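You operate a simulated robot arm through the tools that you are given. There is no shell and no other tool. Be economical: measure what you need, move in short steps, check, and stop when the job is done.

You are at the controls of a simulated robot arm. One attempt, no reset.

## Task
Pump the teal ball up to 5 psi.
Fine: Fit the nozzle on its valve, set the dial, then press start; afterwards put the nozzle back on its stand and the dial at 0.

Only the result counts: the job must be done as asked and must still hold three seconds after the hand-in. Knocking over, shifting, dropping, spilling or breaking anything else fails it.

## Robot
A 6-joint arm with a two-finger parallel gripper, fixed in place. Base frame: the origin is at the foot of the arm, x ahead of it, y to its left, z up; the work surface is at about z = 860. Units: mm, degrees, N and s.
With the tool pointing down near the work surface it reaches from about 240 to 640 mm from the base axis. Its first joint turns from -66.0 to 66.0 degrees. Payload 2.7 kg.
The tool frame sits at the grasp point between the pads (the TCP): z along the fingers, y along the line on which they close. The tips reach 23 mm beyond it. Largest opening 94 mm; finger width 38, thickness 10; the body of the gripper, 54 by 96 mm, starts 39 mm behind the TCP.
Orientation is that of the tool frame in the base frame, as a unit quaternion [x, y, z, w]. With the fingers straight down and closing along the base's y, the tool's x points along the base's -x, its y along +y and its z along -z.

## Interface
- The arm moves only by the tool servo_tool. Its argument "moves" is one flat list of numbers, 6 for each row, row after row: the shift along the base's x, y, z in mm, then the turn, a rotation vector about the base's x, y, z in rad. In form: [tx, ty, tz, ax, ay, az, tx, ty, tz, ax, ay, az, ...]. A call has 1 to 8 rows; each row is the pose to reach, as a shift and turn from the pose commanded when the call began. "gripper" is the closure, from 0 (fully open) to 1 (shut), set as the call begins (left out, the last holds). Rows are played at 5 a second. More than 50 mm and 8.6 degrees between two rows, or a gripper value outside its range, and nothing of the call is played. Where a pose cannot be reached the arm comes as near as it can. A force on the tool above 40 N (or 10 N above the force at the start of the call, whichever is more), or a blocked arm, ends the call early, and 0.2 s more pass. Each finger travels about 45 mm/s and halts on what it meets, pressing with about 43 N; the grip force reading is that of the motor and also rises with nothing between the fingers. The clock runs only during rows and for 0.2 s after the last one: add rows that repeat a pose to give the fingers time. The reply holds the time, the measured pose of the TCP, the force on the tool along the base axes, the opening and the grip force, in the units named above and with some noise, with the torque about the TCP (base axes, N m) and any sound that the robot's microphone picked up.
- Cameras (640 x 400 px; columns grow to the right, rows downward): "scene" is fixed at [76.3, -427.7, 1415.8]; the picture's right is [0.80, -0.60, 0.00], its down [-0.28, -0.37, -0.88] and it looks along [0.53, 0.71, -0.47] (base axes); focal length 359 px, centre (320, 200). "wrist" rides on the gripper at [86, 16, -74] in the tool frame; the picture's right is [-0.18, 0.98, 0.00], its down [-0.58, -0.11, -0.81] and it looks along [-0.79, -0.15, 0.59] (tool axes); focal length 243 px, centre (320, 200). There is no depth. A picture from a camera that has moved, and an enlarged one, comes with that camera's place and axes in the base frame and with its lens.
- get_image(camera): a new picture of that camera. The clock stands still meanwhile.
- zoom(camera, box): a new picture of the part [left, top, right, bottom] of that camera's present view, enlarged. The clock stands still meanwhile.
- job_done(): hands the job in; it is judged then, once.

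Go step by step. Nothing tells you positions but the pictures and the camera data: compare them with the known pose of the tool, close in by small moves and look again before you grip or let go. The budget is 120 turns and 84 pictures, counting those below and the enlarged ones. Unless the task says otherwise, let go and move clear before handing in, and close with one line.

The tools are called after "Request:" as a command line: name --argument value ..., lists and objects as JSON in quotes. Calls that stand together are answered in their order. servo_tool: Moves the arm, as the interface text tells. Its arguments: {"type":"object","properties":{"moves":{"type":"array","items":{"type":"number"}},"gripper":{"type":"number"}},"required":["moves"]} The other tools are called the same way: get_image (camera) takes a picture; zoom (camera, box) takes an enlarged picture of a part of a camera's view; job_done () hands the job in.

At the start:

```text
clock: 0.0
position: [314.0, 88.0, 1236.4]
tcp_rot: [0.0, 1.0, 0.0, 0.0]
ft_force: [0.3, 0.0, -0.1]
wrist_torque: [0.04, -0.02, 0.02]
grip_width: 93.9
grip_force: 0.1
```

scene: 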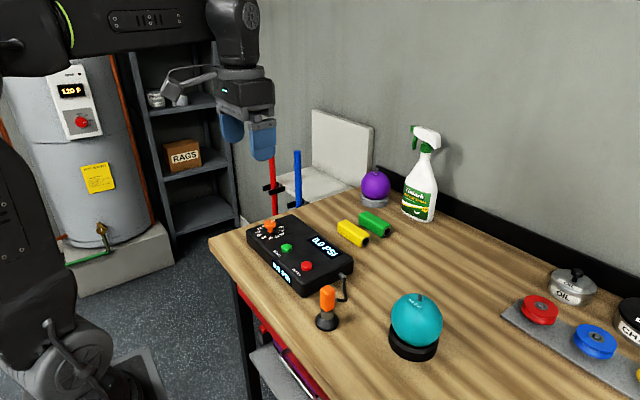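
wrist: 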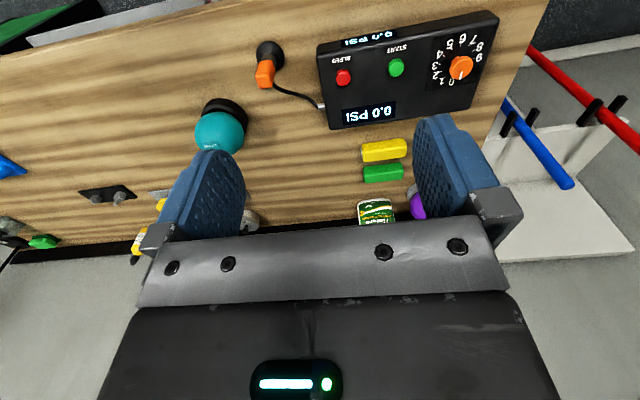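

I see the pump box with an orange dial, green start button and red button, the orange nozzle on a stand, and the teal ball on a ring. I'll enlarge these to measure them.

Request:
zoom --camera "scene" --box '[230, 200, 390, 300]'

Request:
zoom --camera "scene" --box '[300, 265, 460, 365]'

Request:
zoom --camera "wrist" --box '[180, 0, 500, 200]'

```text
4.00 times, centred on (310, 250) of scene
camera zoom: at [76.3, -427.7, 1415.8], right [0.8, -0.6, 0.0], down [-0.28, -0.37, -0.88], along [0.53, 0.71, -0.47], focal length 1437 px, centre (360, 0)
```

zoom: 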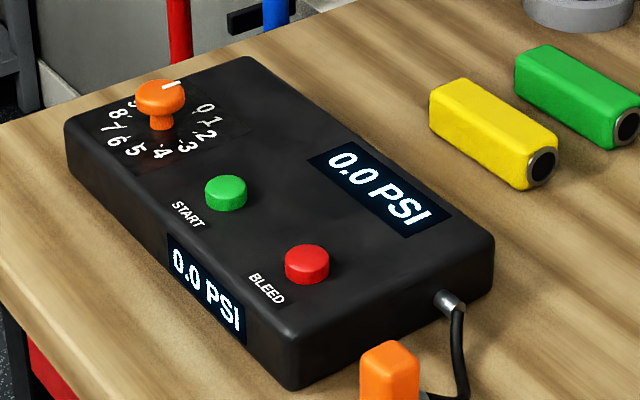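

```text
4.00 times, centred on (380, 315) of scene
camera zoom: at [76.3, -427.7, 1415.8], right [0.8, -0.6, 0.0], down [-0.28, -0.37, -0.88], along [0.53, 0.71, -0.47], focal length 1437 px, centre (80, -260)
```

zoom: 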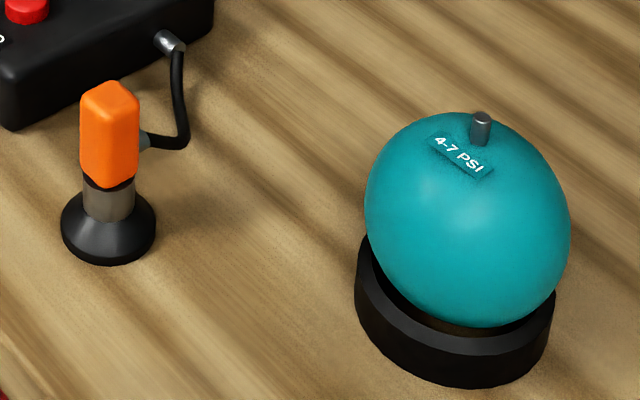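

```text
2.00 times, centred on (340, 100) of wrist
camera zoom: at [226.9, 105.0, 1311.3], right [0.18, 0.98, 0.0], down [0.58, -0.11, 0.81], along [0.79, -0.15, -0.59], focal length 485 px, centre (280, 400)
```

zoom: 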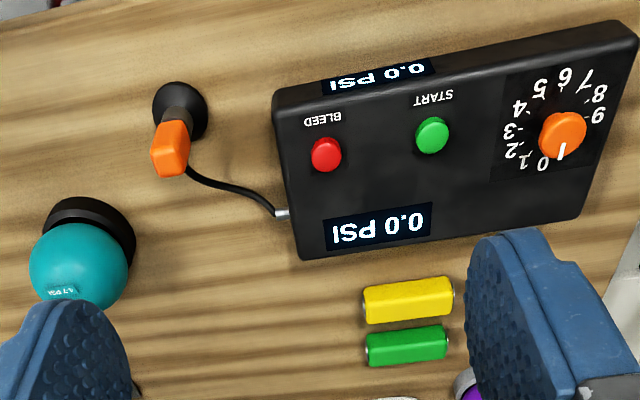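

The dial is at 0, the nozzle stand is near (396, -21), and the valve tip is near (495, -154, 984). I'll move the wrist camera closer to the nozzle for a better look.

Request:
servo_tool --moves '[3, -22, -31, 0, 0, 0, 6, -44, -62, 0, 0, 0, 9, -66, -93, 0, 0, 0, 12, -88, -124, 0, 0, 0, 16, -109, -156, 0, 0, 0, 16, -109, -156, 0, 0, 0]' --gripper 0

Request:
get_image --camera "wrist"

Request:
get_image --camera "scene"

```text
clock: 1.4
position: [330.0, -20.2, 1079.1]
tcp_rot: [0.0, 1.0, 0.0, 0.001]
ft_force: [-0.3, 0.1, 1.0]
wrist_torque: [0.01, 0.02, 0.02]
grip_width: 93.9
grip_force: 0.1
```

```text
78 pictures are left
camera wrist: at [243.4, -4.6, 1155.1], right [0.18, 0.98, 0.0], down [0.58, -0.11, 0.81], along [0.79, -0.15, -0.59], focal length 243 px, centre (320, 200)
```

wrist: 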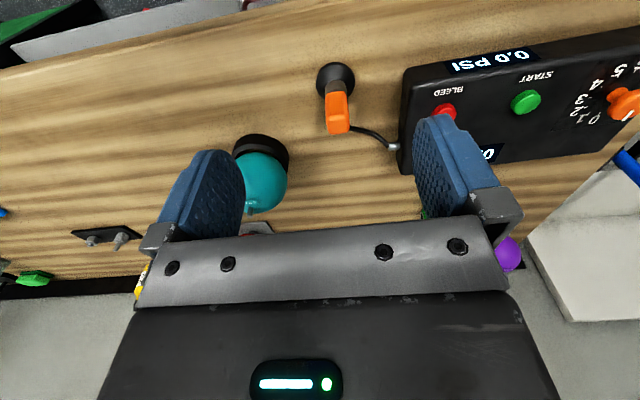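

```text
77 pictures are left
```

scene: 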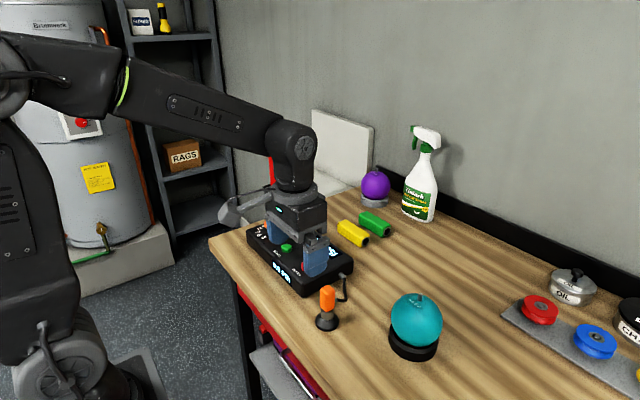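

The two cameras agree on the nozzle at about (395, -18), with its top at z of about 957. I'll zoom in to read the handle's orientation.

Request:
zoom --camera "wrist" --box '[280, 50, 440, 150]'

Request:
zoom --camera "scene" --box '[300, 270, 364, 340]'

```text
4.00 times, centred on (360, 100) of wrist
camera zoom: at [243.4, -4.6, 1155.1], right [0.18, 0.98, 0.0], down [0.58, -0.11, 0.81], along [0.79, -0.15, -0.59], focal length 970 px, centre (160, 600)
```

zoom: 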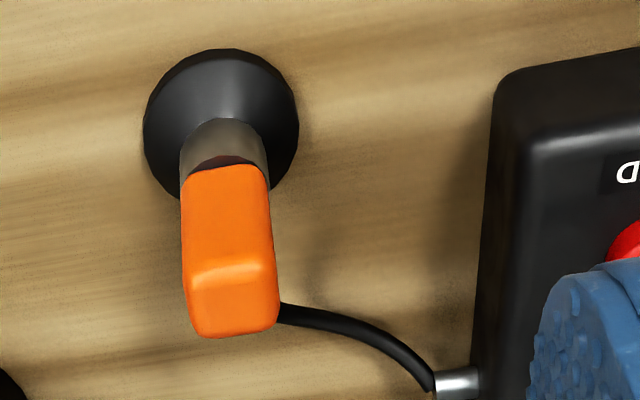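

```text
5.71 times, centred on (332, 305) of scene
camera zoom: at [76.3, -427.7, 1415.8], right [0.8, -0.6, 0.0], down [-0.28, -0.37, -0.88], along [0.53, 0.71, -0.47], focal length 2053 px, centre (251, -400)
```

zoom: 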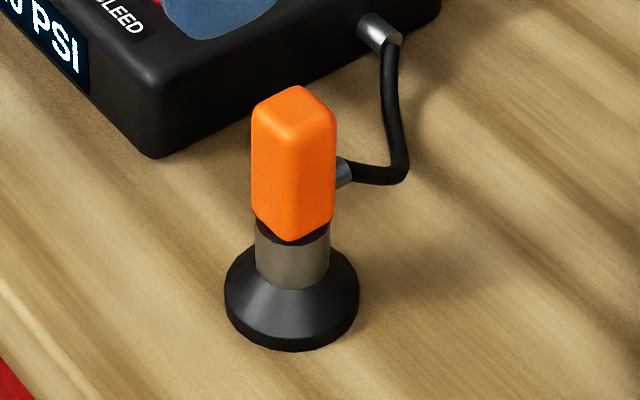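

The handle's faces line up with the base axes, it spans roughly z 910 to 957, and the hose leaves on its +x side. I'll hover above it, offset a little to -x, and check centring.

Request:
servo_tool --moves '[30, 1, -30, 0, 0, 0, 59, 2, -59, 0, 0, 0, 59, 2, -85, 0, 0, 0, 59, 2, -85, 0, 0, 0]' --gripper 0

Request:
get_image --camera "wrist"

Request:
zoom --camera "scene" --box '[270, 240, 390, 340]'

```text
clock: 2.4
position: [389.5, -18.4, 994.9]
tcp_rot: [0.001, 1.0, -0.001, 0.0]
ft_force: [0.5, 0.2, 0.0]
wrist_torque: [-0.01, 0.01, -0.01]
grip_width: 94.1
grip_force: 0.1
```

```text
74 pictures are left
camera wrist: at [301.9, -1.3, 1070.3], right [0.18, 0.98, 0.0], down [0.58, -0.11, 0.81], along [0.79, -0.15, -0.59], focal length 243 px, centre (320, 200)
```

wrist: 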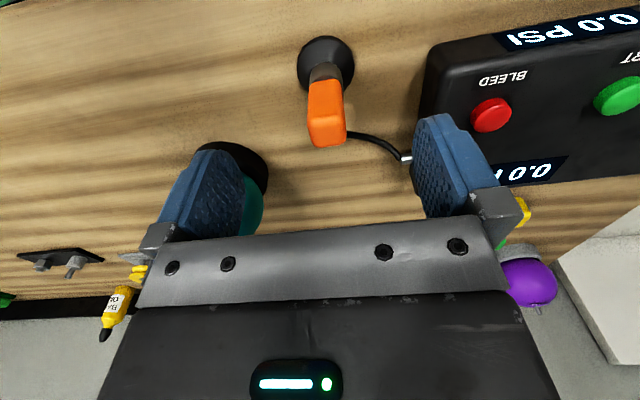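

```text
4.00 times, centred on (330, 290) of scene
camera zoom: at [76.3, -427.7, 1415.8], right [0.8, -0.6, 0.0], down [-0.28, -0.37, -0.88], along [0.53, 0.71, -0.47], focal length 1437 px, centre (280, -160)
```

zoom: 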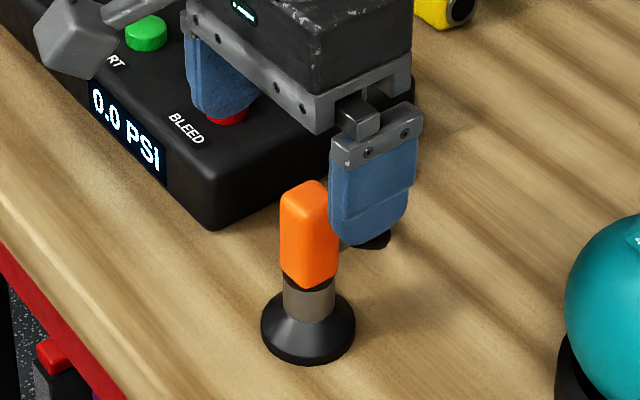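

The handle centre reads as y ≈ -15, x ≈ 395. I'll shift 3 mm, go down to z ≈ 943 and close.

Request:
servo_tool --moves '[0, 3, -26, 0, 0, 0, 0, 3, -52, 0, 0, 0, 0, 3, -52, 0, 0, 0]'

Request:
get_image --camera "wrist"

Request:
zoom --camera "scene" --box '[270, 240, 390, 340]'

```text
clock: 3.2
position: [387.8, -13.8, 943.1]
tcp_rot: [0.0, 1.0, 0.0, 0.001]
ft_force: [-0.2, 0.3, -0.7]
wrist_torque: [0.03, 0.02, 0.02]
grip_width: 94.2
grip_force: 0.1
```

```text
72 pictures are left
camera wrist: at [301.6, 1.5, 1018.0], right [0.18, 0.98, 0.0], down [0.58, -0.11, 0.81], along [0.79, -0.15, -0.59], focal length 243 px, centre (320, 200)
```

wrist: 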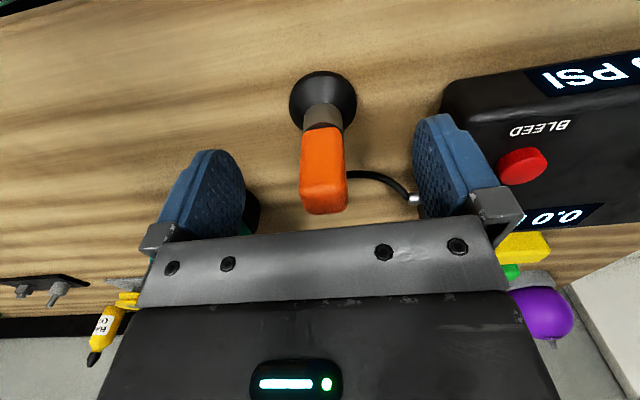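

```text
4.00 times, centred on (330, 290) of scene
camera zoom: at [76.3, -427.7, 1415.8], right [0.8, -0.6, 0.0], down [-0.28, -0.37, -0.88], along [0.53, 0.71, -0.47], focal length 1437 px, centre (280, -160)
```

zoom: 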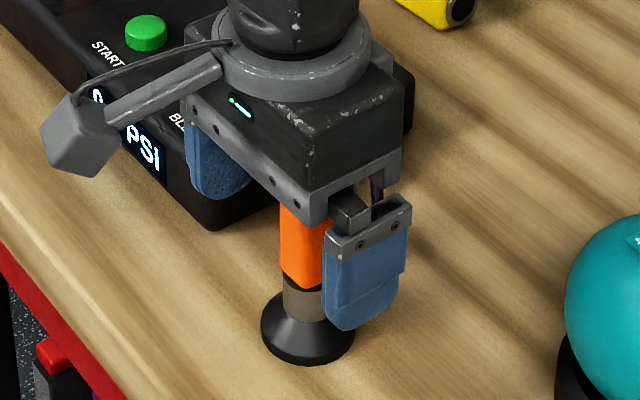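

The handle sits centred between the fingers. Closing now.

Request:
servo_tool --moves '[0, 0, 0, 0, 0, 0, 0, 0, 0, 0, 0, 0, 0, 0, 0, 0, 0, 0, 0, 0, 0, 0, 0, 0, 0, 0, 0, 0, 0, 0, 0, 0, 0, 0, 0, 0]' --gripper 1

Request:
get_image --camera "wrist"

```text
clock: 4.6
position: [388.9, -14.8, 942.0]
tcp_rot: [0.0, 1.0, 0.0, 0.0]
ft_force: [-0.2, -0.3, -0.1]
wrist_torque: [0.01, -0.01, -0.01]
grip_width: 23.2
grip_force: 43.1
```

```text
70 pictures are left
camera wrist: at [301.6, 1.4, 1018.3], right [0.18, 0.98, 0.0], down [0.58, -0.11, 0.81], along [0.79, -0.15, -0.59], focal length 243 px, centre (320, 200)
```

wrist: 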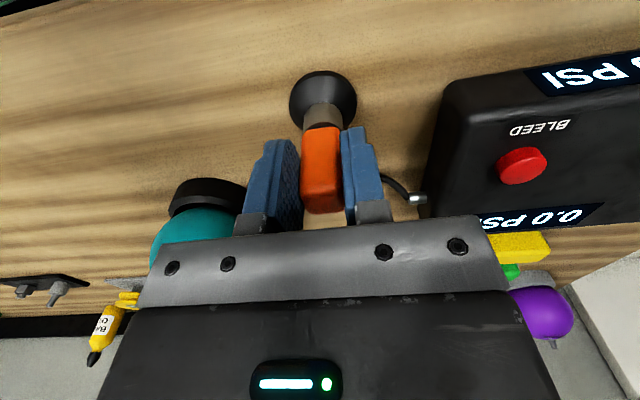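

It's gripped at 23 mm. Lifting straight up slowly.

Request:
servo_tool --moves '[0, 0, 15, 0, 0, 0, 0, 0, 35, 0, 0, 0, 0, 0, 55, 0, 0, 0, 0, 0, 75, 0, 0, 0, 0, 0, 95, 0, 0, 0, 0, 0, 95, 0, 0, 0]'

Request:
get_image --camera "scene"

Request:
get_image --camera "wrist"

```text
clock: 6.0
position: [387.9, -15.3, 1039.0]
tcp_rot: [0.0, 1.0, 0.0, 0.0]
ft_force: [-0.1, -0.8, -0.9]
wrist_torque: [-0.01, 0.02, 0.03]
grip_width: 23.2
grip_force: 43.1
```

```text
69 pictures are left
```

scene: 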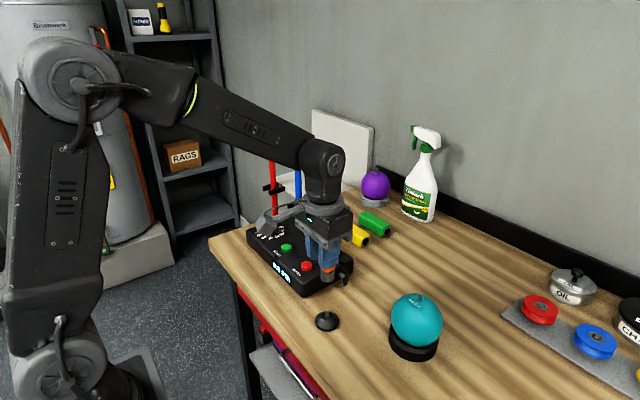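

```text
68 pictures are left
camera wrist: at [301.4, 1.5, 1114.3], right [0.18, 0.98, 0.0], down [0.58, -0.11, 0.81], along [0.79, -0.15, -0.59], focal length 243 px, centre (320, 200)
```

wrist: 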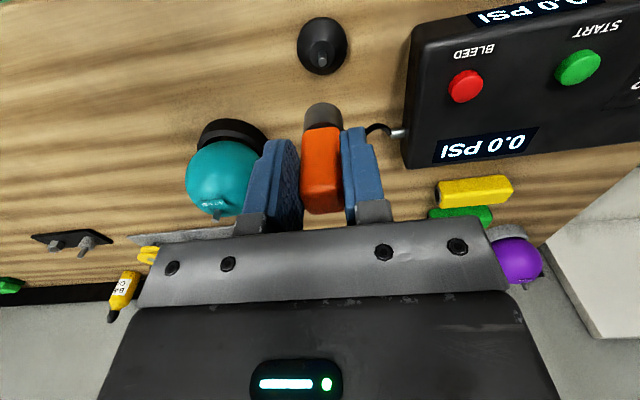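

The nozzle is lifted and the stand shows a small peg. The offset from peg to valve gives the move I need, so I'll measure both in the two cameras.

Request:
zoom --camera "scene" --box '[296, 260, 456, 360]'

Request:
zoom --camera "wrist" --box '[180, 0, 380, 240]'

```text
4.00 times, centred on (376, 310) of scene
camera zoom: at [76.3, -427.7, 1415.8], right [0.8, -0.6, 0.0], down [-0.28, -0.37, -0.88], along [0.53, 0.71, -0.47], focal length 1437 px, centre (96, -240)
```

zoom: 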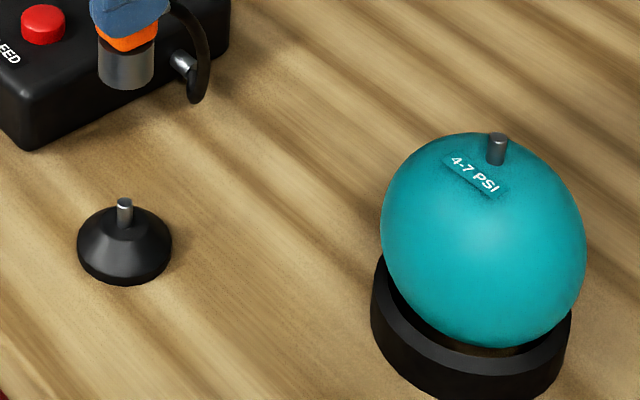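

```text
1.67 times, centred on (280, 120) of wrist
camera zoom: at [301.4, 1.5, 1114.3], right [0.18, 0.98, 0.0], down [0.58, -0.11, 0.81], along [0.79, -0.15, -0.59], focal length 404 px, centre (387, 333)
```

zoom: 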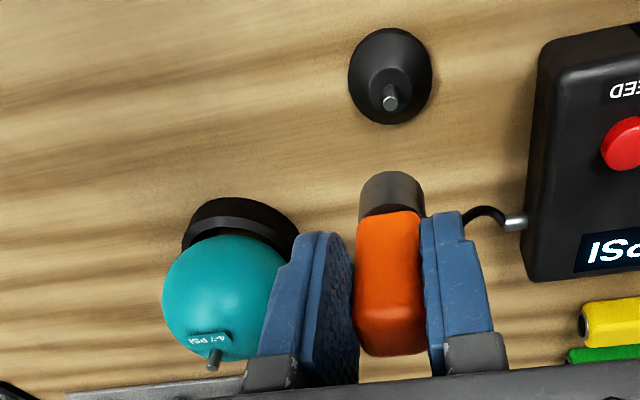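

Triangulating gives a peg-to-valve offset of about (+99, -137) mm, with the valve about 90 mm higher. I'll raise the nozzle and carry it to hover over the valve, watching the hose force.

Request:
servo_tool --moves '[0, 0, 35, 0, 0, 0, 0, 0, 60, 0, 0, 0, 20, -28, 60, 0, 0, 0, 40, -56, 60, 0, 0, 0, 60, -84, 60, 0, 0, 0, 80, -111, 60, 0, 0, 0, 99, -137, 60, 0, 0, 0, 99, -137, 60, 0, 0, 0]'

Request:
get_image --camera "scene"

Request:
get_image --camera "wrist"

```text
clock: 7.8
position: [487.7, -152.4, 1098.3]
tcp_rot: [0.001, 1.0, 0.0, -0.001]
ft_force: [0.2, -0.5, -0.1]
wrist_torque: [0.02, 0.01, 0.0]
grip_width: 23.2
grip_force: 43.1
```

```text
65 pictures are left
```

scene: 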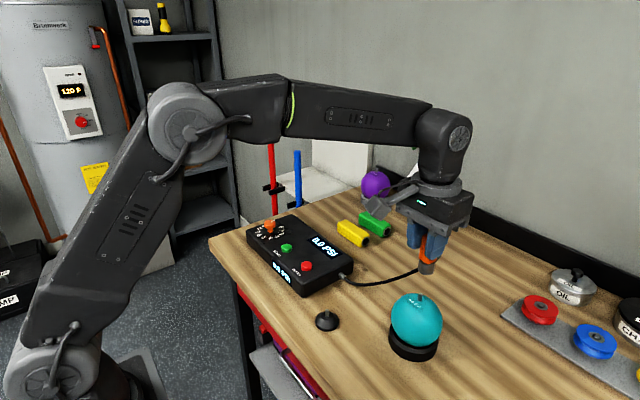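

```text
64 pictures are left
camera wrist: at [401.1, -135.6, 1172.8], right [0.18, 0.98, 0.0], down [0.58, -0.11, 0.81], along [0.79, -0.15, -0.59], focal length 243 px, centre (320, 200)
```

wrist: 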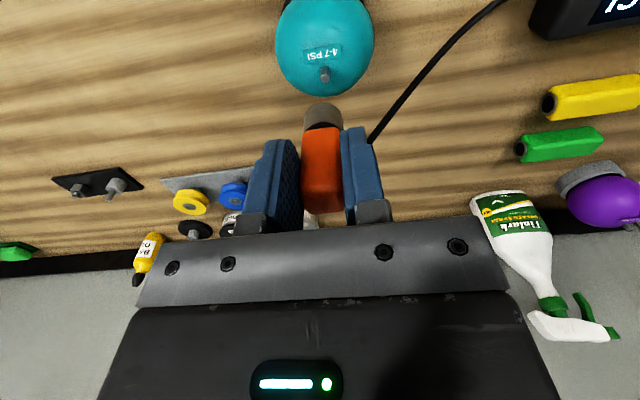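

The hose reaches with no pull. The nozzle is roughly over the valve, so I'll lower it partway and compare alignment in both views.

Request:
servo_tool --moves '[0, 2, -15, 0, 0, 0, 0, 2, -32, 0, 0, 0, 0, 2, -32, 0, 0, 0]'

Request:
zoom --camera "scene" --box '[380, 240, 460, 300]'

Request:
zoom --camera "wrist" --box '[280, 50, 376, 130]'

```text
clock: 8.6
position: [486.5, -149.4, 1064.8]
tcp_rot: [0.0, 1.0, 0.0, 0.0]
ft_force: [-0.5, -0.3, -1.0]
wrist_torque: [0.02, -0.01, -0.05]
grip_width: 23.1
grip_force: 43.3
```

```text
6.67 times, centred on (420, 270) of scene
camera zoom: at [76.3, -427.7, 1415.8], right [0.8, -0.6, 0.0], down [-0.28, -0.37, -0.88], along [0.53, 0.71, -0.47], focal length 2395 px, centre (-347, -267)
```

zoom: 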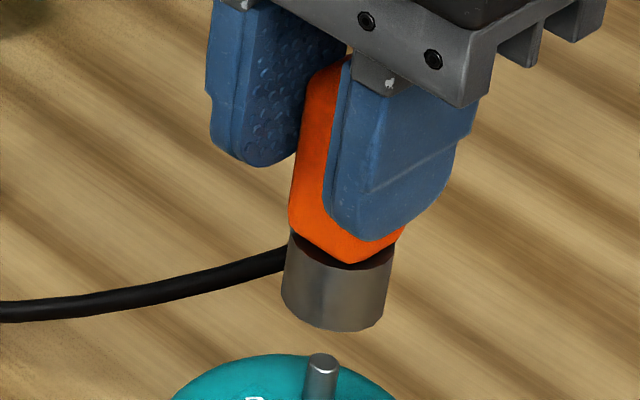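

```text
5.00 times, centred on (328, 90) of wrist
camera zoom: at [400.4, -133.5, 1140.4], right [0.18, 0.98, 0.0], down [0.58, -0.11, 0.81], along [0.79, -0.15, -0.59], focal length 1213 px, centre (280, 750)
```

zoom: 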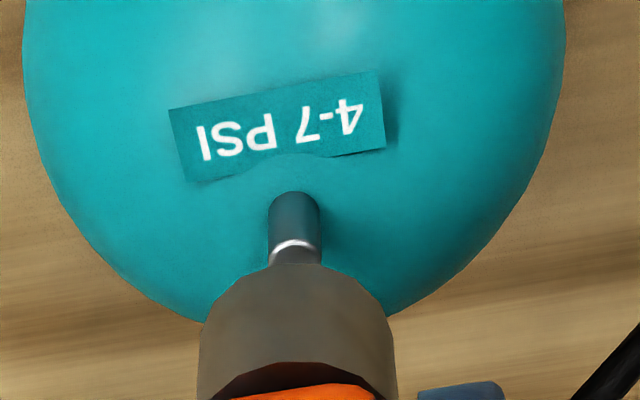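

Sideways alignment in the wrist view looks good. I'll enlarge more to check the other direction.

Request:
zoom --camera "scene" --box '[410, 268, 442, 304]'

Request:
get_image --camera "wrist"

```text
11.11 times, centred on (426, 286) of scene
camera zoom: at [76.3, -427.7, 1415.8], right [0.8, -0.6, 0.0], down [-0.28, -0.37, -0.88], along [0.53, 0.71, -0.47], focal length 3992 px, centre (-858, -756)
```

zoom: 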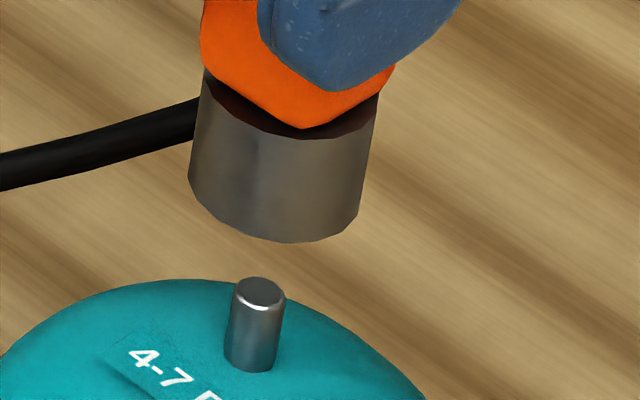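

```text
60 pictures are left
camera wrist: at [400.4, -133.5, 1140.4], right [0.18, 0.98, 0.0], down [0.58, -0.11, 0.81], along [0.79, -0.15, -0.59], focal length 243 px, centre (320, 200)
```

wrist: 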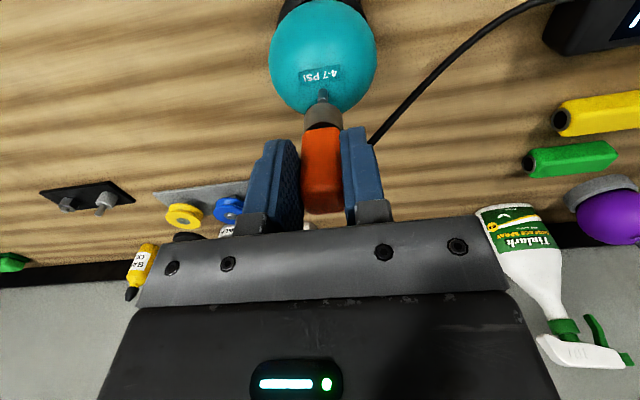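

Both views show the nozzle axis within about 0.5 mm of the valve stem, with a gap of about 20 mm. Lowering onto it gently.

Request:
servo_tool --moves '[0.3, 0, -6, 0, 0, 0, 0.3, 0, -12, 0, 0, 0, 0.3, 0, -17, 0, 0, 0, 0.3, 0, -21, 0, 0, 0, 0.3, 0, -25, 0, 0, 0, 0.3, 0, -25, 0, 0, 0]'

Request:
zoom --camera "scene" --box '[400, 268, 448, 308]'

```text
clock: 10.0
position: [487.7, -150.6, 1041.3]
tcp_rot: [0.0, 1.0, 0.001, -0.001]
ft_force: [0.6, -0.5, 0.5]
wrist_torque: [0.04, 0.0, -0.01]
grip_width: 23.4
grip_force: 43.1
```

```text
10.00 times, centred on (424, 288) of scene
camera zoom: at [76.3, -427.7, 1415.8], right [0.8, -0.6, 0.0], down [-0.28, -0.37, -0.88], along [0.53, 0.71, -0.47], focal length 3593 px, centre (-720, -680)
```

zoom: 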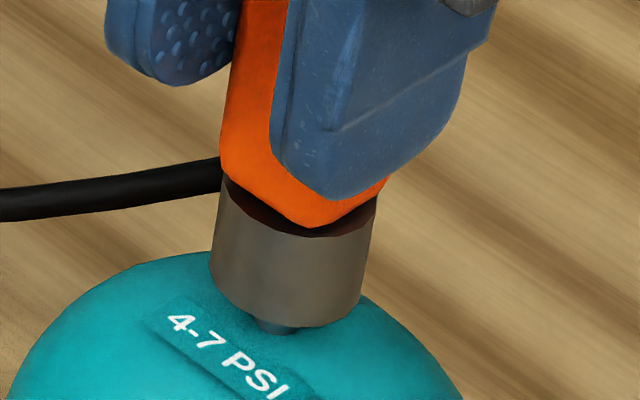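

The collar is sliding over the stem with no force. I'll continue in small steps.

Request:
servo_tool --moves '[0, 0, -2, 0, 0, 0, 0, 0, -4, 0, 0, 0, 0, 0, -6, 0, 0, 0, 0, 0, -6, 0, 0, 0]'

Request:
zoom --camera "scene" --box '[400, 268, 448, 308]'

```text
clock: 11.0
position: [488.2, -150.2, 1035.0]
tcp_rot: [-0.001, 1.0, 0.0, -0.001]
ft_force: [0.0, -0.2, -0.8]
wrist_torque: [-0.01, 0.05, -0.02]
grip_width: 23.3
grip_force: 43.4
```

```text
10.00 times, centred on (424, 288) of scene
camera zoom: at [76.3, -427.7, 1415.8], right [0.8, -0.6, 0.0], down [-0.28, -0.37, -0.88], along [0.53, 0.71, -0.47], focal length 3593 px, centre (-720, -680)
```

zoom: 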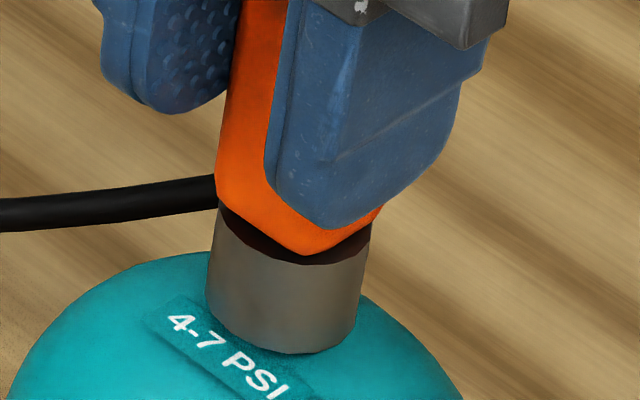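

Still no contact force, so I'll go a few millimetres more until it seats.

Request:
servo_tool --moves '[0, 0, -1, 0, 0, 0, 0, 0, -2, 0, 0, 0, 0, 0, -3, 0, 0, 0, 0, 0, -3, 0, 0, 0]'

```text
clock: 12.0
position: [487.4, -150.4, 1030.8]
tcp_rot: [0.0, 1.0, 0.0, 0.0]
ft_force: [-0.6, -0.1, -0.2]
wrist_torque: [-0.02, -0.02, -0.01]
grip_width: 23.1
grip_force: 42.8
```

Request:
servo_tool --moves '[0, 0, -1, 0, 0, 0, 0, 0, -2, 0, 0, 0, 0, 0, -2, 0, 0, 0]'

Request:
zoom --camera "scene" --box '[380, 268, 460, 328]'

```text
clock: 12.8
position: [486.4, -149.4, 1030.9]
tcp_rot: [0.0, 1.0, 0.0, 0.0]
ft_force: [0.0, 0.5, 0.0]
wrist_torque: [0.0, 0.02, 0.02]
grip_width: 23.1
grip_force: 42.2
```

```text
6.67 times, centred on (420, 298) of scene
camera zoom: at [76.3, -427.7, 1415.8], right [0.8, -0.6, 0.0], down [-0.28, -0.37, -0.88], along [0.53, 0.71, -0.47], focal length 2395 px, centre (-347, -453)
```

zoom: 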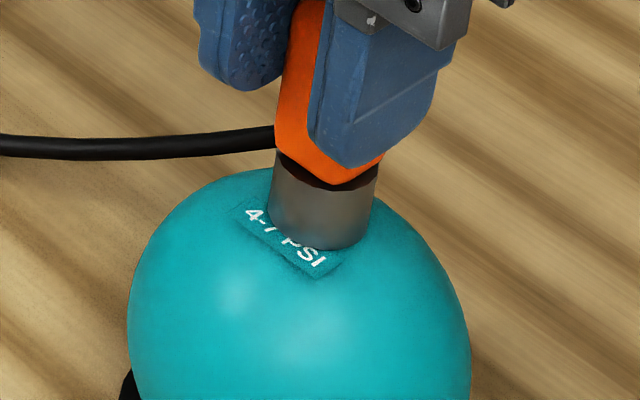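

It looks seated. I'll try a small extra press to confirm contact before letting go.

Request:
servo_tool --moves '[0, 0, -1, 0, 0, 0, 0, 0, -2, 0, 0, 0, 0, 0, -2, 0, 0, 0]'

Request:
zoom --camera "scene" --box '[400, 268, 448, 308]'

Request:
zoom --camera "wrist" --box '[240, 60, 400, 220]'

```text
clock: 13.6
position: [487.6, -150.7, 1029.8]
tcp_rot: [-0.001, 1.0, 0.0, 0.002]
ft_force: [-8.0, 2.6, 18.5]
wrist_torque: [0.13, 0.26, 0.02]
grip_width: 23.4
grip_force: 42.6
```

```text
10.00 times, centred on (424, 288) of scene
camera zoom: at [75.8, -427.5, 1415.9], right [0.8, -0.6, 0.0], down [-0.28, -0.37, -0.88], along [0.53, 0.71, -0.47], focal length 3593 px, centre (-720, -680)
```

zoom: 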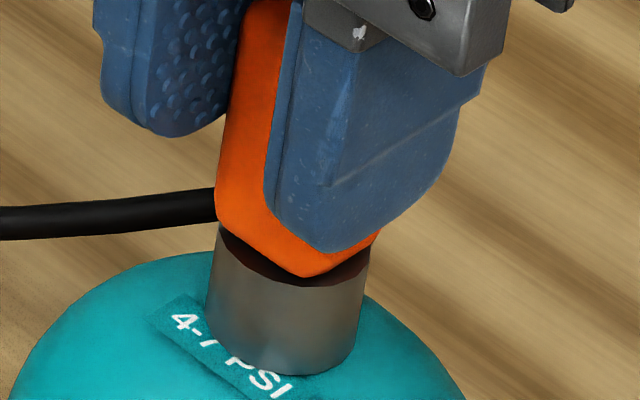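

```text
2.50 times, centred on (320, 140) of wrist
camera zoom: at [400.9, -134.1, 1105.1], right [0.18, 0.98, 0.0], down [0.58, -0.11, 0.81], along [0.79, -0.15, -0.59], focal length 606 px, centre (320, 350)
```

zoom: 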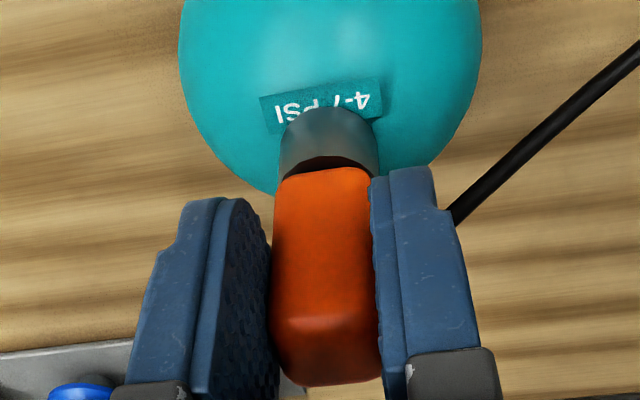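

Contact is confirmed at 18 N, so it's seated. I'll relieve the press by 1.5 mm, open, and look.

Request:
servo_tool --moves '[0, 0, 1.5, 0, 0, 0, 0, 0, 1.5, 0, 0, 0]'

Request:
servo_tool --moves '[0, 0, 0, 0, 0, 0, 0, 0, 0, 0, 0, 0, 0, 0, 0, 0, 0, 0, 0, 0, 0, 0, 0, 0, 0, 0, 0, 0, 0, 0]' --gripper 0

Request:
zoom --camera "wrist" --box '[160, 20, 480, 220]'

```text
clock: 14.2
position: [487.6, -149.7, 1029.7]
tcp_rot: [0.0, 1.0, -0.001, 0.001]
ft_force: [-5.8, 0.2, 15.9]
wrist_torque: [-0.01, 0.13, -0.02]
grip_width: 23.2
grip_force: 42.8
```

```text
clock: 15.4
position: [487.7, -149.9, 1029.0]
tcp_rot: [0.0, 1.0, 0.0, 0.0]
ft_force: [0.7, 0.4, 0.8]
wrist_torque: [0.01, 0.01, 0.0]
grip_width: 94.0
grip_force: 0.1
```

```text
2.00 times, centred on (320, 120) of wrist
camera zoom: at [401.4, -134.0, 1105.1], right [0.18, 0.98, 0.0], down [0.58, -0.11, 0.81], along [0.79, -0.15, -0.59], focal length 485 px, centre (320, 360)
```

zoom: 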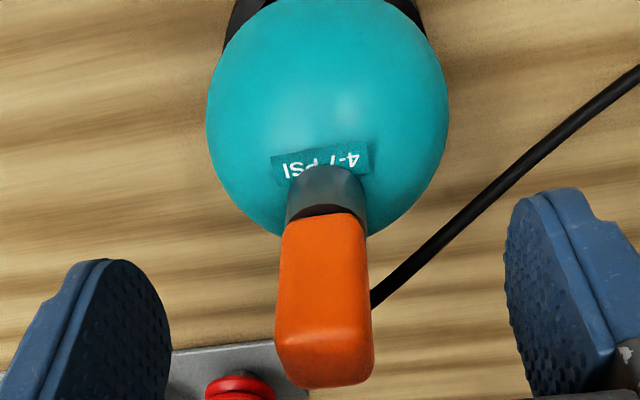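

The nozzle stays on the valve by itself. I'll retreat straight up and then move over toward the dial, near (442, 280).

Request:
servo_tool --moves '[0, 0, 30, 0, 0, 0, 0, 0, 70, 0, 0, 0, 0, 0, 110, 0, 0, 0, -5, 45, 120, 0, 0, 0, -11, 90, 120, 0, 0, 0, -17, 135, 120, 0, 0, 0, -23, 180, 120, 0, 0, 0, -29, 225, 120, 0, 0, 0]'

Request:
servo_tool --moves '[-6, 40, -10, 0, 0, 0, -12, 80, -25, 0, 0, 0, -18, 120, -40, 0, 0, 0, -24, 160, -60, 0, 0, 0, -28, 200, -80, 0, 0, 0, -28, 205, -110, 0, 0, 0, -28, 205, -110, 0, 0, 0]'

Request:
get_image --camera "wrist"

Request:
get_image --camera "scene"

```text
clock: 17.2
position: [459.0, 76.2, 1151.1]
tcp_rot: [0.0, 1.0, 0.001, 0.0]
ft_force: [0.6, -0.5, 0.1]
wrist_torque: [-0.02, 0.01, -0.01]
grip_width: 94.1
grip_force: 0.0
```

```text
clock: 18.8
position: [432.5, 280.8, 1038.0]
tcp_rot: [0.0, 1.0, 0.0, 0.0]
ft_force: [0.5, 0.3, 0.6]
wrist_torque: [0.01, 0.01, 0.0]
grip_width: 93.7
grip_force: 0.1
```

```text
53 pictures are left
camera wrist: at [345.3, 295.9, 1113.7], right [0.18, 0.98, 0.0], down [0.58, -0.11, 0.81], along [0.79, -0.15, -0.59], focal length 243 px, centre (320, 200)
```

wrist: 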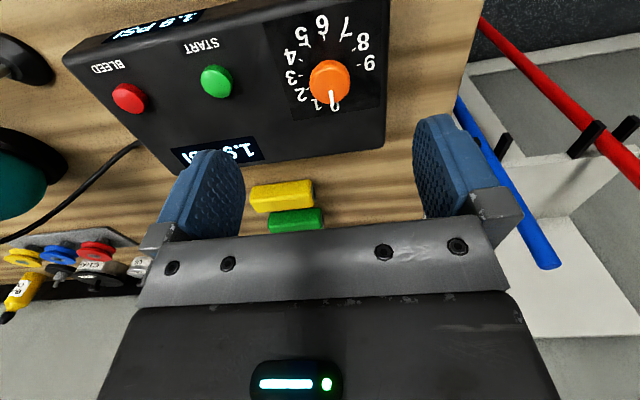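

```text
52 pictures are left
```

scene: 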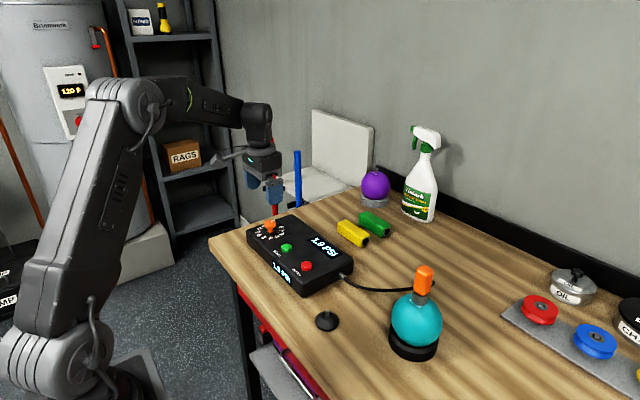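

The gauge now reads 1.9 PSI, so the nozzle is connected. I'll zoom in on the dial to read its scale.

Request:
zoom --camera "wrist" --box '[270, 0, 398, 130]'

Request:
zoom --camera "scene" --box '[240, 205, 304, 245]'

```text
3.08 times, centred on (334, 65) of wrist
camera zoom: at [345.3, 295.9, 1113.7], right [0.18, 0.98, 0.0], down [0.58, -0.11, 0.81], along [0.79, -0.15, -0.59], focal length 746 px, centre (277, 615)
```

zoom: 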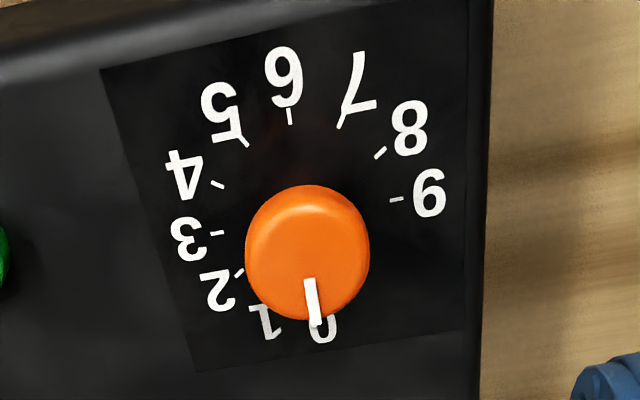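

```text
10.00 times, centred on (272, 225) of scene
camera zoom: at [76.3, -427.7, 1415.8], right [0.8, -0.6, 0.0], down [-0.28, -0.37, -0.88], along [0.53, 0.71, -0.47], focal length 3593 px, centre (800, -50)
```

zoom: 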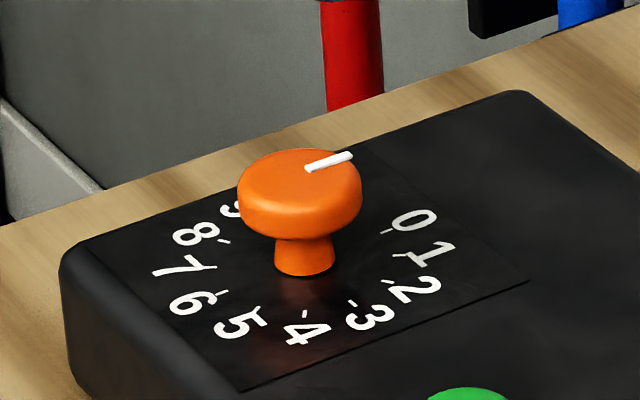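

The ticks fit a circle centred near (444.6, 285.2) at box-top z ≈ 904, with 30° per psi and 0 at +x, increasing clockwise seen from above. So 5 psi means 150° clockwise. I'll pre-turn the gripper about +75° while moving above the knob.

Request:
servo_tool --moves '[4, 2, 0, 0, 0, 0.149, 8, 4, 0, 0, 0, 0.298, 13.3, 6.2, 0, 0, 0, 0.447, 13.3, 6.2, 0, 0, 0, 0.596, 13.3, 6.2, -10, 0, 0, 0.745, 13.3, 6.2, -20, 0, 0, 0.894, 13.3, 6.2, -30, 0, 0, 1.043, 13.3, 6.2, -40, 0, 0, 1.192]'

Request:
servo_tool --moves '[0, 0, -10, 0, 0, 0.117, 0, 0, -20, 0, 0, 0.117, 0, 0, -20, 0, 0, 0.117]' --gripper 0.2

Request:
get_image --camera "wrist"

Request:
zoom --camera "scene" --box '[220, 160, 348, 260]'

```text
clock: 20.6
position: [444.7, 285.7, 1000.1]
tcp_rot: [-0.562, 0.827, 0.0, 0.0]
ft_force: [0.3, 0.3, 0.4]
wrist_torque: [-0.04, 0.0, 0.0]
grip_width: 94.0
grip_force: 0.1
```

```text
clock: 21.4
position: [444.6, 286.4, 980.4]
tcp_rot: [-0.608, 0.794, 0.0, -0.001]
ft_force: [-0.9, -0.7, 0.3]
wrist_torque: [0.02, -0.03, -0.04]
grip_width: 75.1
grip_force: 0.1
```

```text
49 pictures are left
camera wrist: at [405.9, 206.4, 1055.1], right [-0.9, 0.43, 0.0], down [0.26, 0.53, 0.81], along [0.35, 0.73, -0.59], focal length 243 px, centre (320, 200)
```

wrist: 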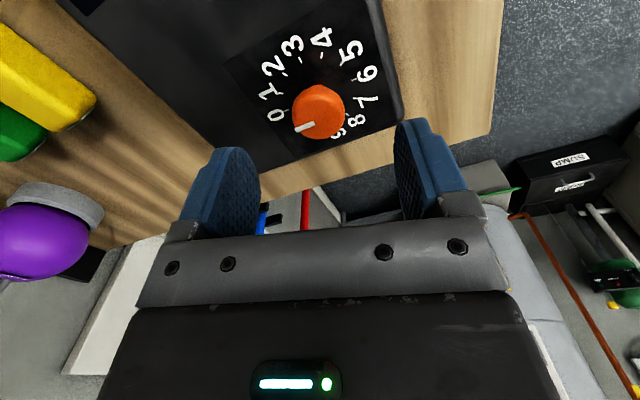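

```text
4.00 times, centred on (284, 210) of scene
camera zoom: at [76.3, -427.7, 1415.8], right [0.8, -0.6, 0.0], down [-0.28, -0.37, -0.88], along [0.53, 0.71, -0.47], focal length 1437 px, centre (464, 160)
```

zoom: 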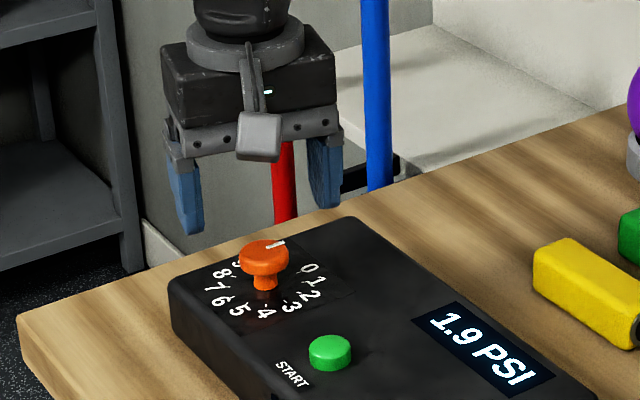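

The knob lines up with the gripper centre within a couple of millimetres. Descending so the tips stay about 6 mm above the box.

Request:
servo_tool --moves '[0, 0, -20, 0, 0, 0, 0, 0, -38, 0, 0, 0, 0, 0, -46, 0, 0, 0, 0, 0, -46, 0, 0, 0]' --gripper 0.35

Request:
zoom --camera "wrist" --box '[200, 80, 440, 230]'

Request:
zoom --camera "scene" --box '[240, 190, 304, 240]'

```text
clock: 22.4
position: [444.1, 285.6, 933.1]
tcp_rot: [-0.609, 0.793, 0.0, 0.0]
ft_force: [-0.4, -0.2, -0.9]
wrist_torque: [-0.04, 0.02, 0.01]
grip_width: 61.2
grip_force: 0.1
```

```text
2.67 times, centred on (320, 155) of wrist
camera zoom: at [405.9, 206.3, 1008.9], right [-0.9, 0.43, 0.0], down [0.26, 0.53, 0.81], along [0.35, 0.73, -0.59], focal length 647 px, centre (320, 320)
```

zoom: 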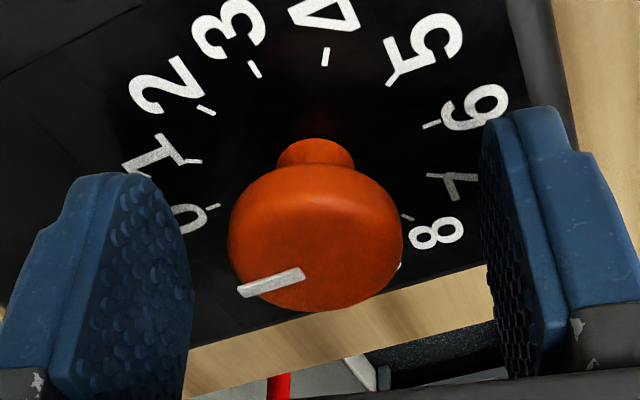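

```text
8.00 times, centred on (272, 215) of scene
camera zoom: at [76.3, -427.7, 1415.8], right [0.8, -0.6, 0.0], down [-0.28, -0.37, -0.88], along [0.53, 0.71, -0.47], focal length 2874 px, centre (704, 80)
```

zoom: 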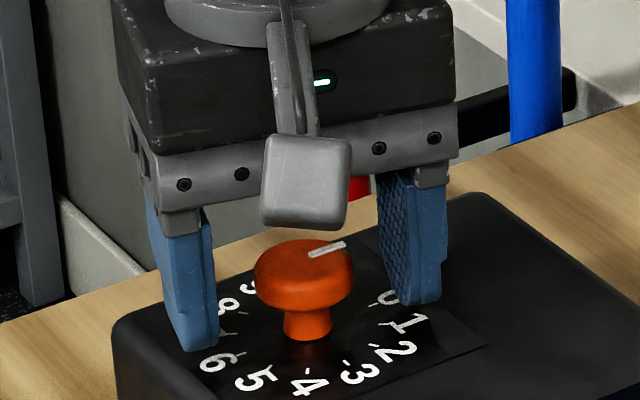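

Centred well. Closing on the knob.

Request:
servo_tool --moves '[0, 0, 0, 0, 0, 0, 0, 0, 0, 0, 0, 0, 0, 0, 0, 0, 0, 0, 0, 0, 0, 0, 0, 0]' --gripper 1

```text
clock: 23.4
position: [445.5, 285.3, 933.9]
tcp_rot: [-0.609, 0.793, 0.0, -0.001]
ft_force: [10.1, -3.0, -3.7]
wrist_torque: [0.19, -0.19, -0.03]
grip_width: 31.2
grip_force: 44.8
```

It's gripped at 31 mm with a small side load, which I'll relieve by 0.6 mm while turning clockwise the first part.

Request:
servo_tool --moves '[0.6, -0.2, 0, 0, 0, 0, 0.6, -0.2, 0, 0, 0, -0.145, 0.6, -0.2, 0, 0, 0, -0.29, 0.6, -0.2, 0, 0, 0, -0.29]'

Request:
zoom --camera "wrist" --box '[200, 80, 440, 230]'

```text
clock: 24.4
position: [445.5, 284.3, 933.4]
tcp_rot: [-0.487, 0.873, 0.001, 0.001]
ft_force: [5.5, -6.1, 2.1]
wrist_torque: [0.01, -0.03, 0.0]
grip_width: 31.4
grip_force: 44.4
```

```text
2.67 times, centred on (320, 155) of wrist
camera zoom: at [385.5, 220.2, 1009.0], right [-0.74, 0.67, 0.0], down [0.4, 0.44, 0.81], along [0.54, 0.6, -0.59], focal length 647 px, centre (320, 320)
```

zoom: 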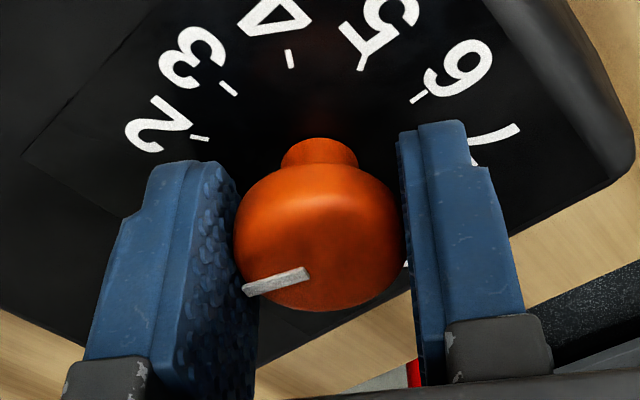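

The knob turns with the gripper. Continuing clockwise with a slight centring correction.

Request:
servo_tool --moves '[0.2, -0.2, 0, 0, 0, -0.145, 0.4, -0.4, 0, 0, 0, -0.29, 0.4, -0.4, 0, 0, 0, -0.435, 0.4, -0.4, 0, 0, 0, -0.58, 0.4, -0.4, 0, 0, 0, -0.725, 0.4, -0.4, 0, 0, 0, -0.87, 0.4, -0.4, 0, 0, 0, -1.015, 0.4, -0.4, 0, 0, 0, -1.16]'

```text
clock: 26.2
position: [444.8, 285.4, 934.1]
tcp_rot: [0.072, 0.997, 0.001, 0.0]
ft_force: [0.2, -5.6, 7.3]
wrist_torque: [0.07, 0.44, -0.01]
grip_width: 31.5
grip_force: 44.8
```

About 83° is done with low forces. Turning the remaining 67°.

Request:
servo_tool --moves '[0, 0, 0, 0, 0, -0.146, 0, 0, 0, 0, 0, -0.292, 0, 0, 0, 0, 0, -0.438, 0, 0, 0, 0, 0, -0.584, 0, 0, 0, 0, 0, -0.73, 0, 0, 0, 0, 0, -0.876, 0, 0, 0, 0, 0, -1.022, 0, 0, 0, 0, 0, -1.168]'

Request:
zoom --camera "wrist" --box '[200, 80, 440, 230]'

Request:
zoom --camera "scene" --box '[240, 190, 304, 240]'

```text
clock: 28.0
position: [445.4, 285.6, 933.3]
tcp_rot: [0.61, 0.793, 0.0, 0.0]
ft_force: [-1.1, -5.9, 4.8]
wrist_torque: [-0.1, -0.13, 0.02]
grip_width: 31.4
grip_force: 45.1
```

```text
2.67 times, centred on (320, 155) of wrist
camera zoom: at [438.2, 372.9, 1008.9], right [1.0, 0.07, 0.0], down [0.04, -0.59, 0.81], along [0.06, -0.8, -0.59], focal length 647 px, centre (320, 320)
```

zoom: 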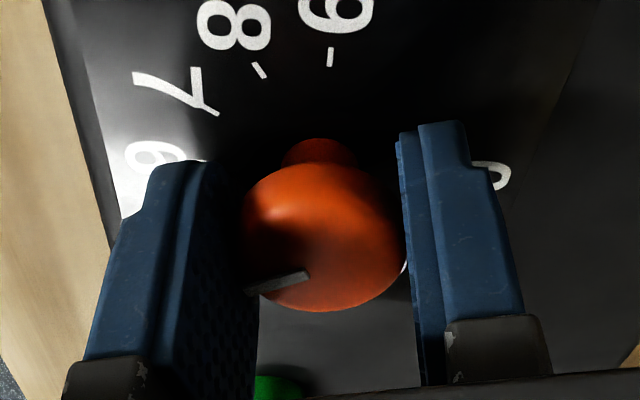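

```text
8.00 times, centred on (272, 215) of scene
camera zoom: at [76.2, -427.9, 1415.8], right [0.8, -0.6, 0.0], down [-0.28, -0.37, -0.88], along [0.53, 0.71, -0.47], focal length 2874 px, centre (704, 80)
```

zoom: 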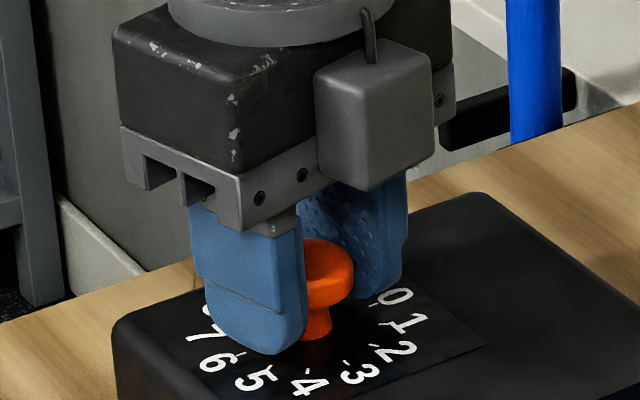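

The pointer followed all the way. I'll open, rise, and check the reading.

Request:
servo_tool --moves '[0, 0, 0, 0, 0, 0, 0, 0, 0, 0, 0, 0, 0, 0, 0, 0, 0, 0, 0, 0, 0, 0, 0, 0]' --gripper 0.3

Request:
servo_tool --moves '[0, 0, 30, 0, 0, 0, 0, 0, 65, 0, 0, 0, 0, 0, 65, 0, 0, 0.12, 0, 0, 65, 0, 0, 0.12]'

Request:
get_image --camera "wrist"

Request:
zoom --camera "scene" --box '[240, 195, 304, 245]'

```text
clock: 29.0
position: [444.4, 284.8, 934.1]
tcp_rot: [0.609, 0.793, 0.0, 0.0]
ft_force: [-0.4, -0.7, -0.8]
wrist_torque: [-0.01, 0.0, -0.02]
grip_width: 65.7
grip_force: 0.0
```

```text
clock: 30.0
position: [445.4, 284.6, 999.0]
tcp_rot: [0.56, 0.829, 0.0, 0.0]
ft_force: [0.5, -0.3, -0.2]
wrist_torque: [-0.01, -0.01, 0.0]
grip_width: 65.7
grip_force: 0.0
```

```text
42 pictures are left
camera wrist: at [427.7, 371.6, 1074.1], right [0.98, 0.2, 0.0], down [0.12, -0.58, 0.81], along [0.16, -0.79, -0.59], focal length 243 px, centre (320, 200)
```

wrist: 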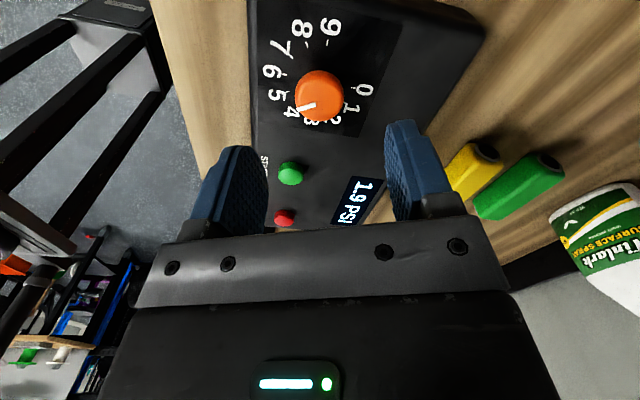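

```text
8.00 times, centred on (272, 220) of scene
camera zoom: at [76.3, -427.7, 1415.8], right [0.8, -0.6, 0.0], down [-0.28, -0.37, -0.88], along [0.53, 0.71, -0.47], focal length 2874 px, centre (704, 40)
```

zoom: 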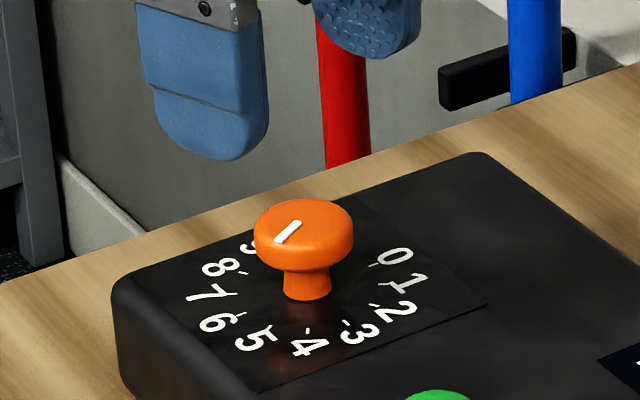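

It reads near 5; I'll zoom in to measure the pointer angle precisely.

Request:
zoom --camera "wrist" --box '[250, 10, 390, 130]'

Request:
zoom --camera "scene" --box '[260, 210, 292, 230]'

```text
3.33 times, centred on (320, 70) of wrist
camera zoom: at [427.7, 371.6, 1074.1], right [0.98, 0.2, 0.0], down [0.12, -0.58, 0.81], along [0.16, -0.79, -0.59], focal length 809 px, centre (320, 633)
```

zoom: 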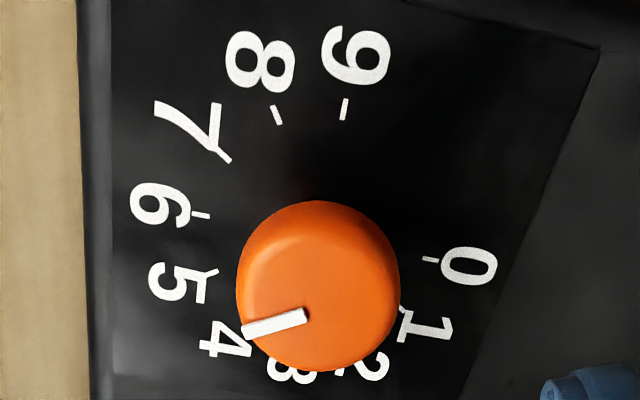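

```text
16.00 times, centred on (276, 220) of scene
camera zoom: at [76.3, -427.7, 1415.8], right [0.8, -0.6, 0.0], down [-0.28, -0.37, -0.88], along [0.53, 0.71, -0.47], focal length 5748 px, centre (1024, -120)
```

zoom: 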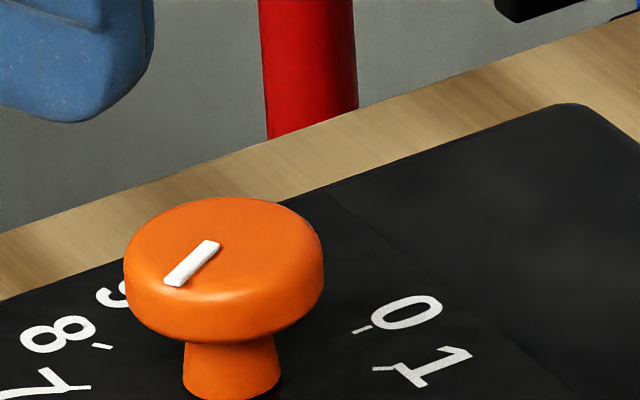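

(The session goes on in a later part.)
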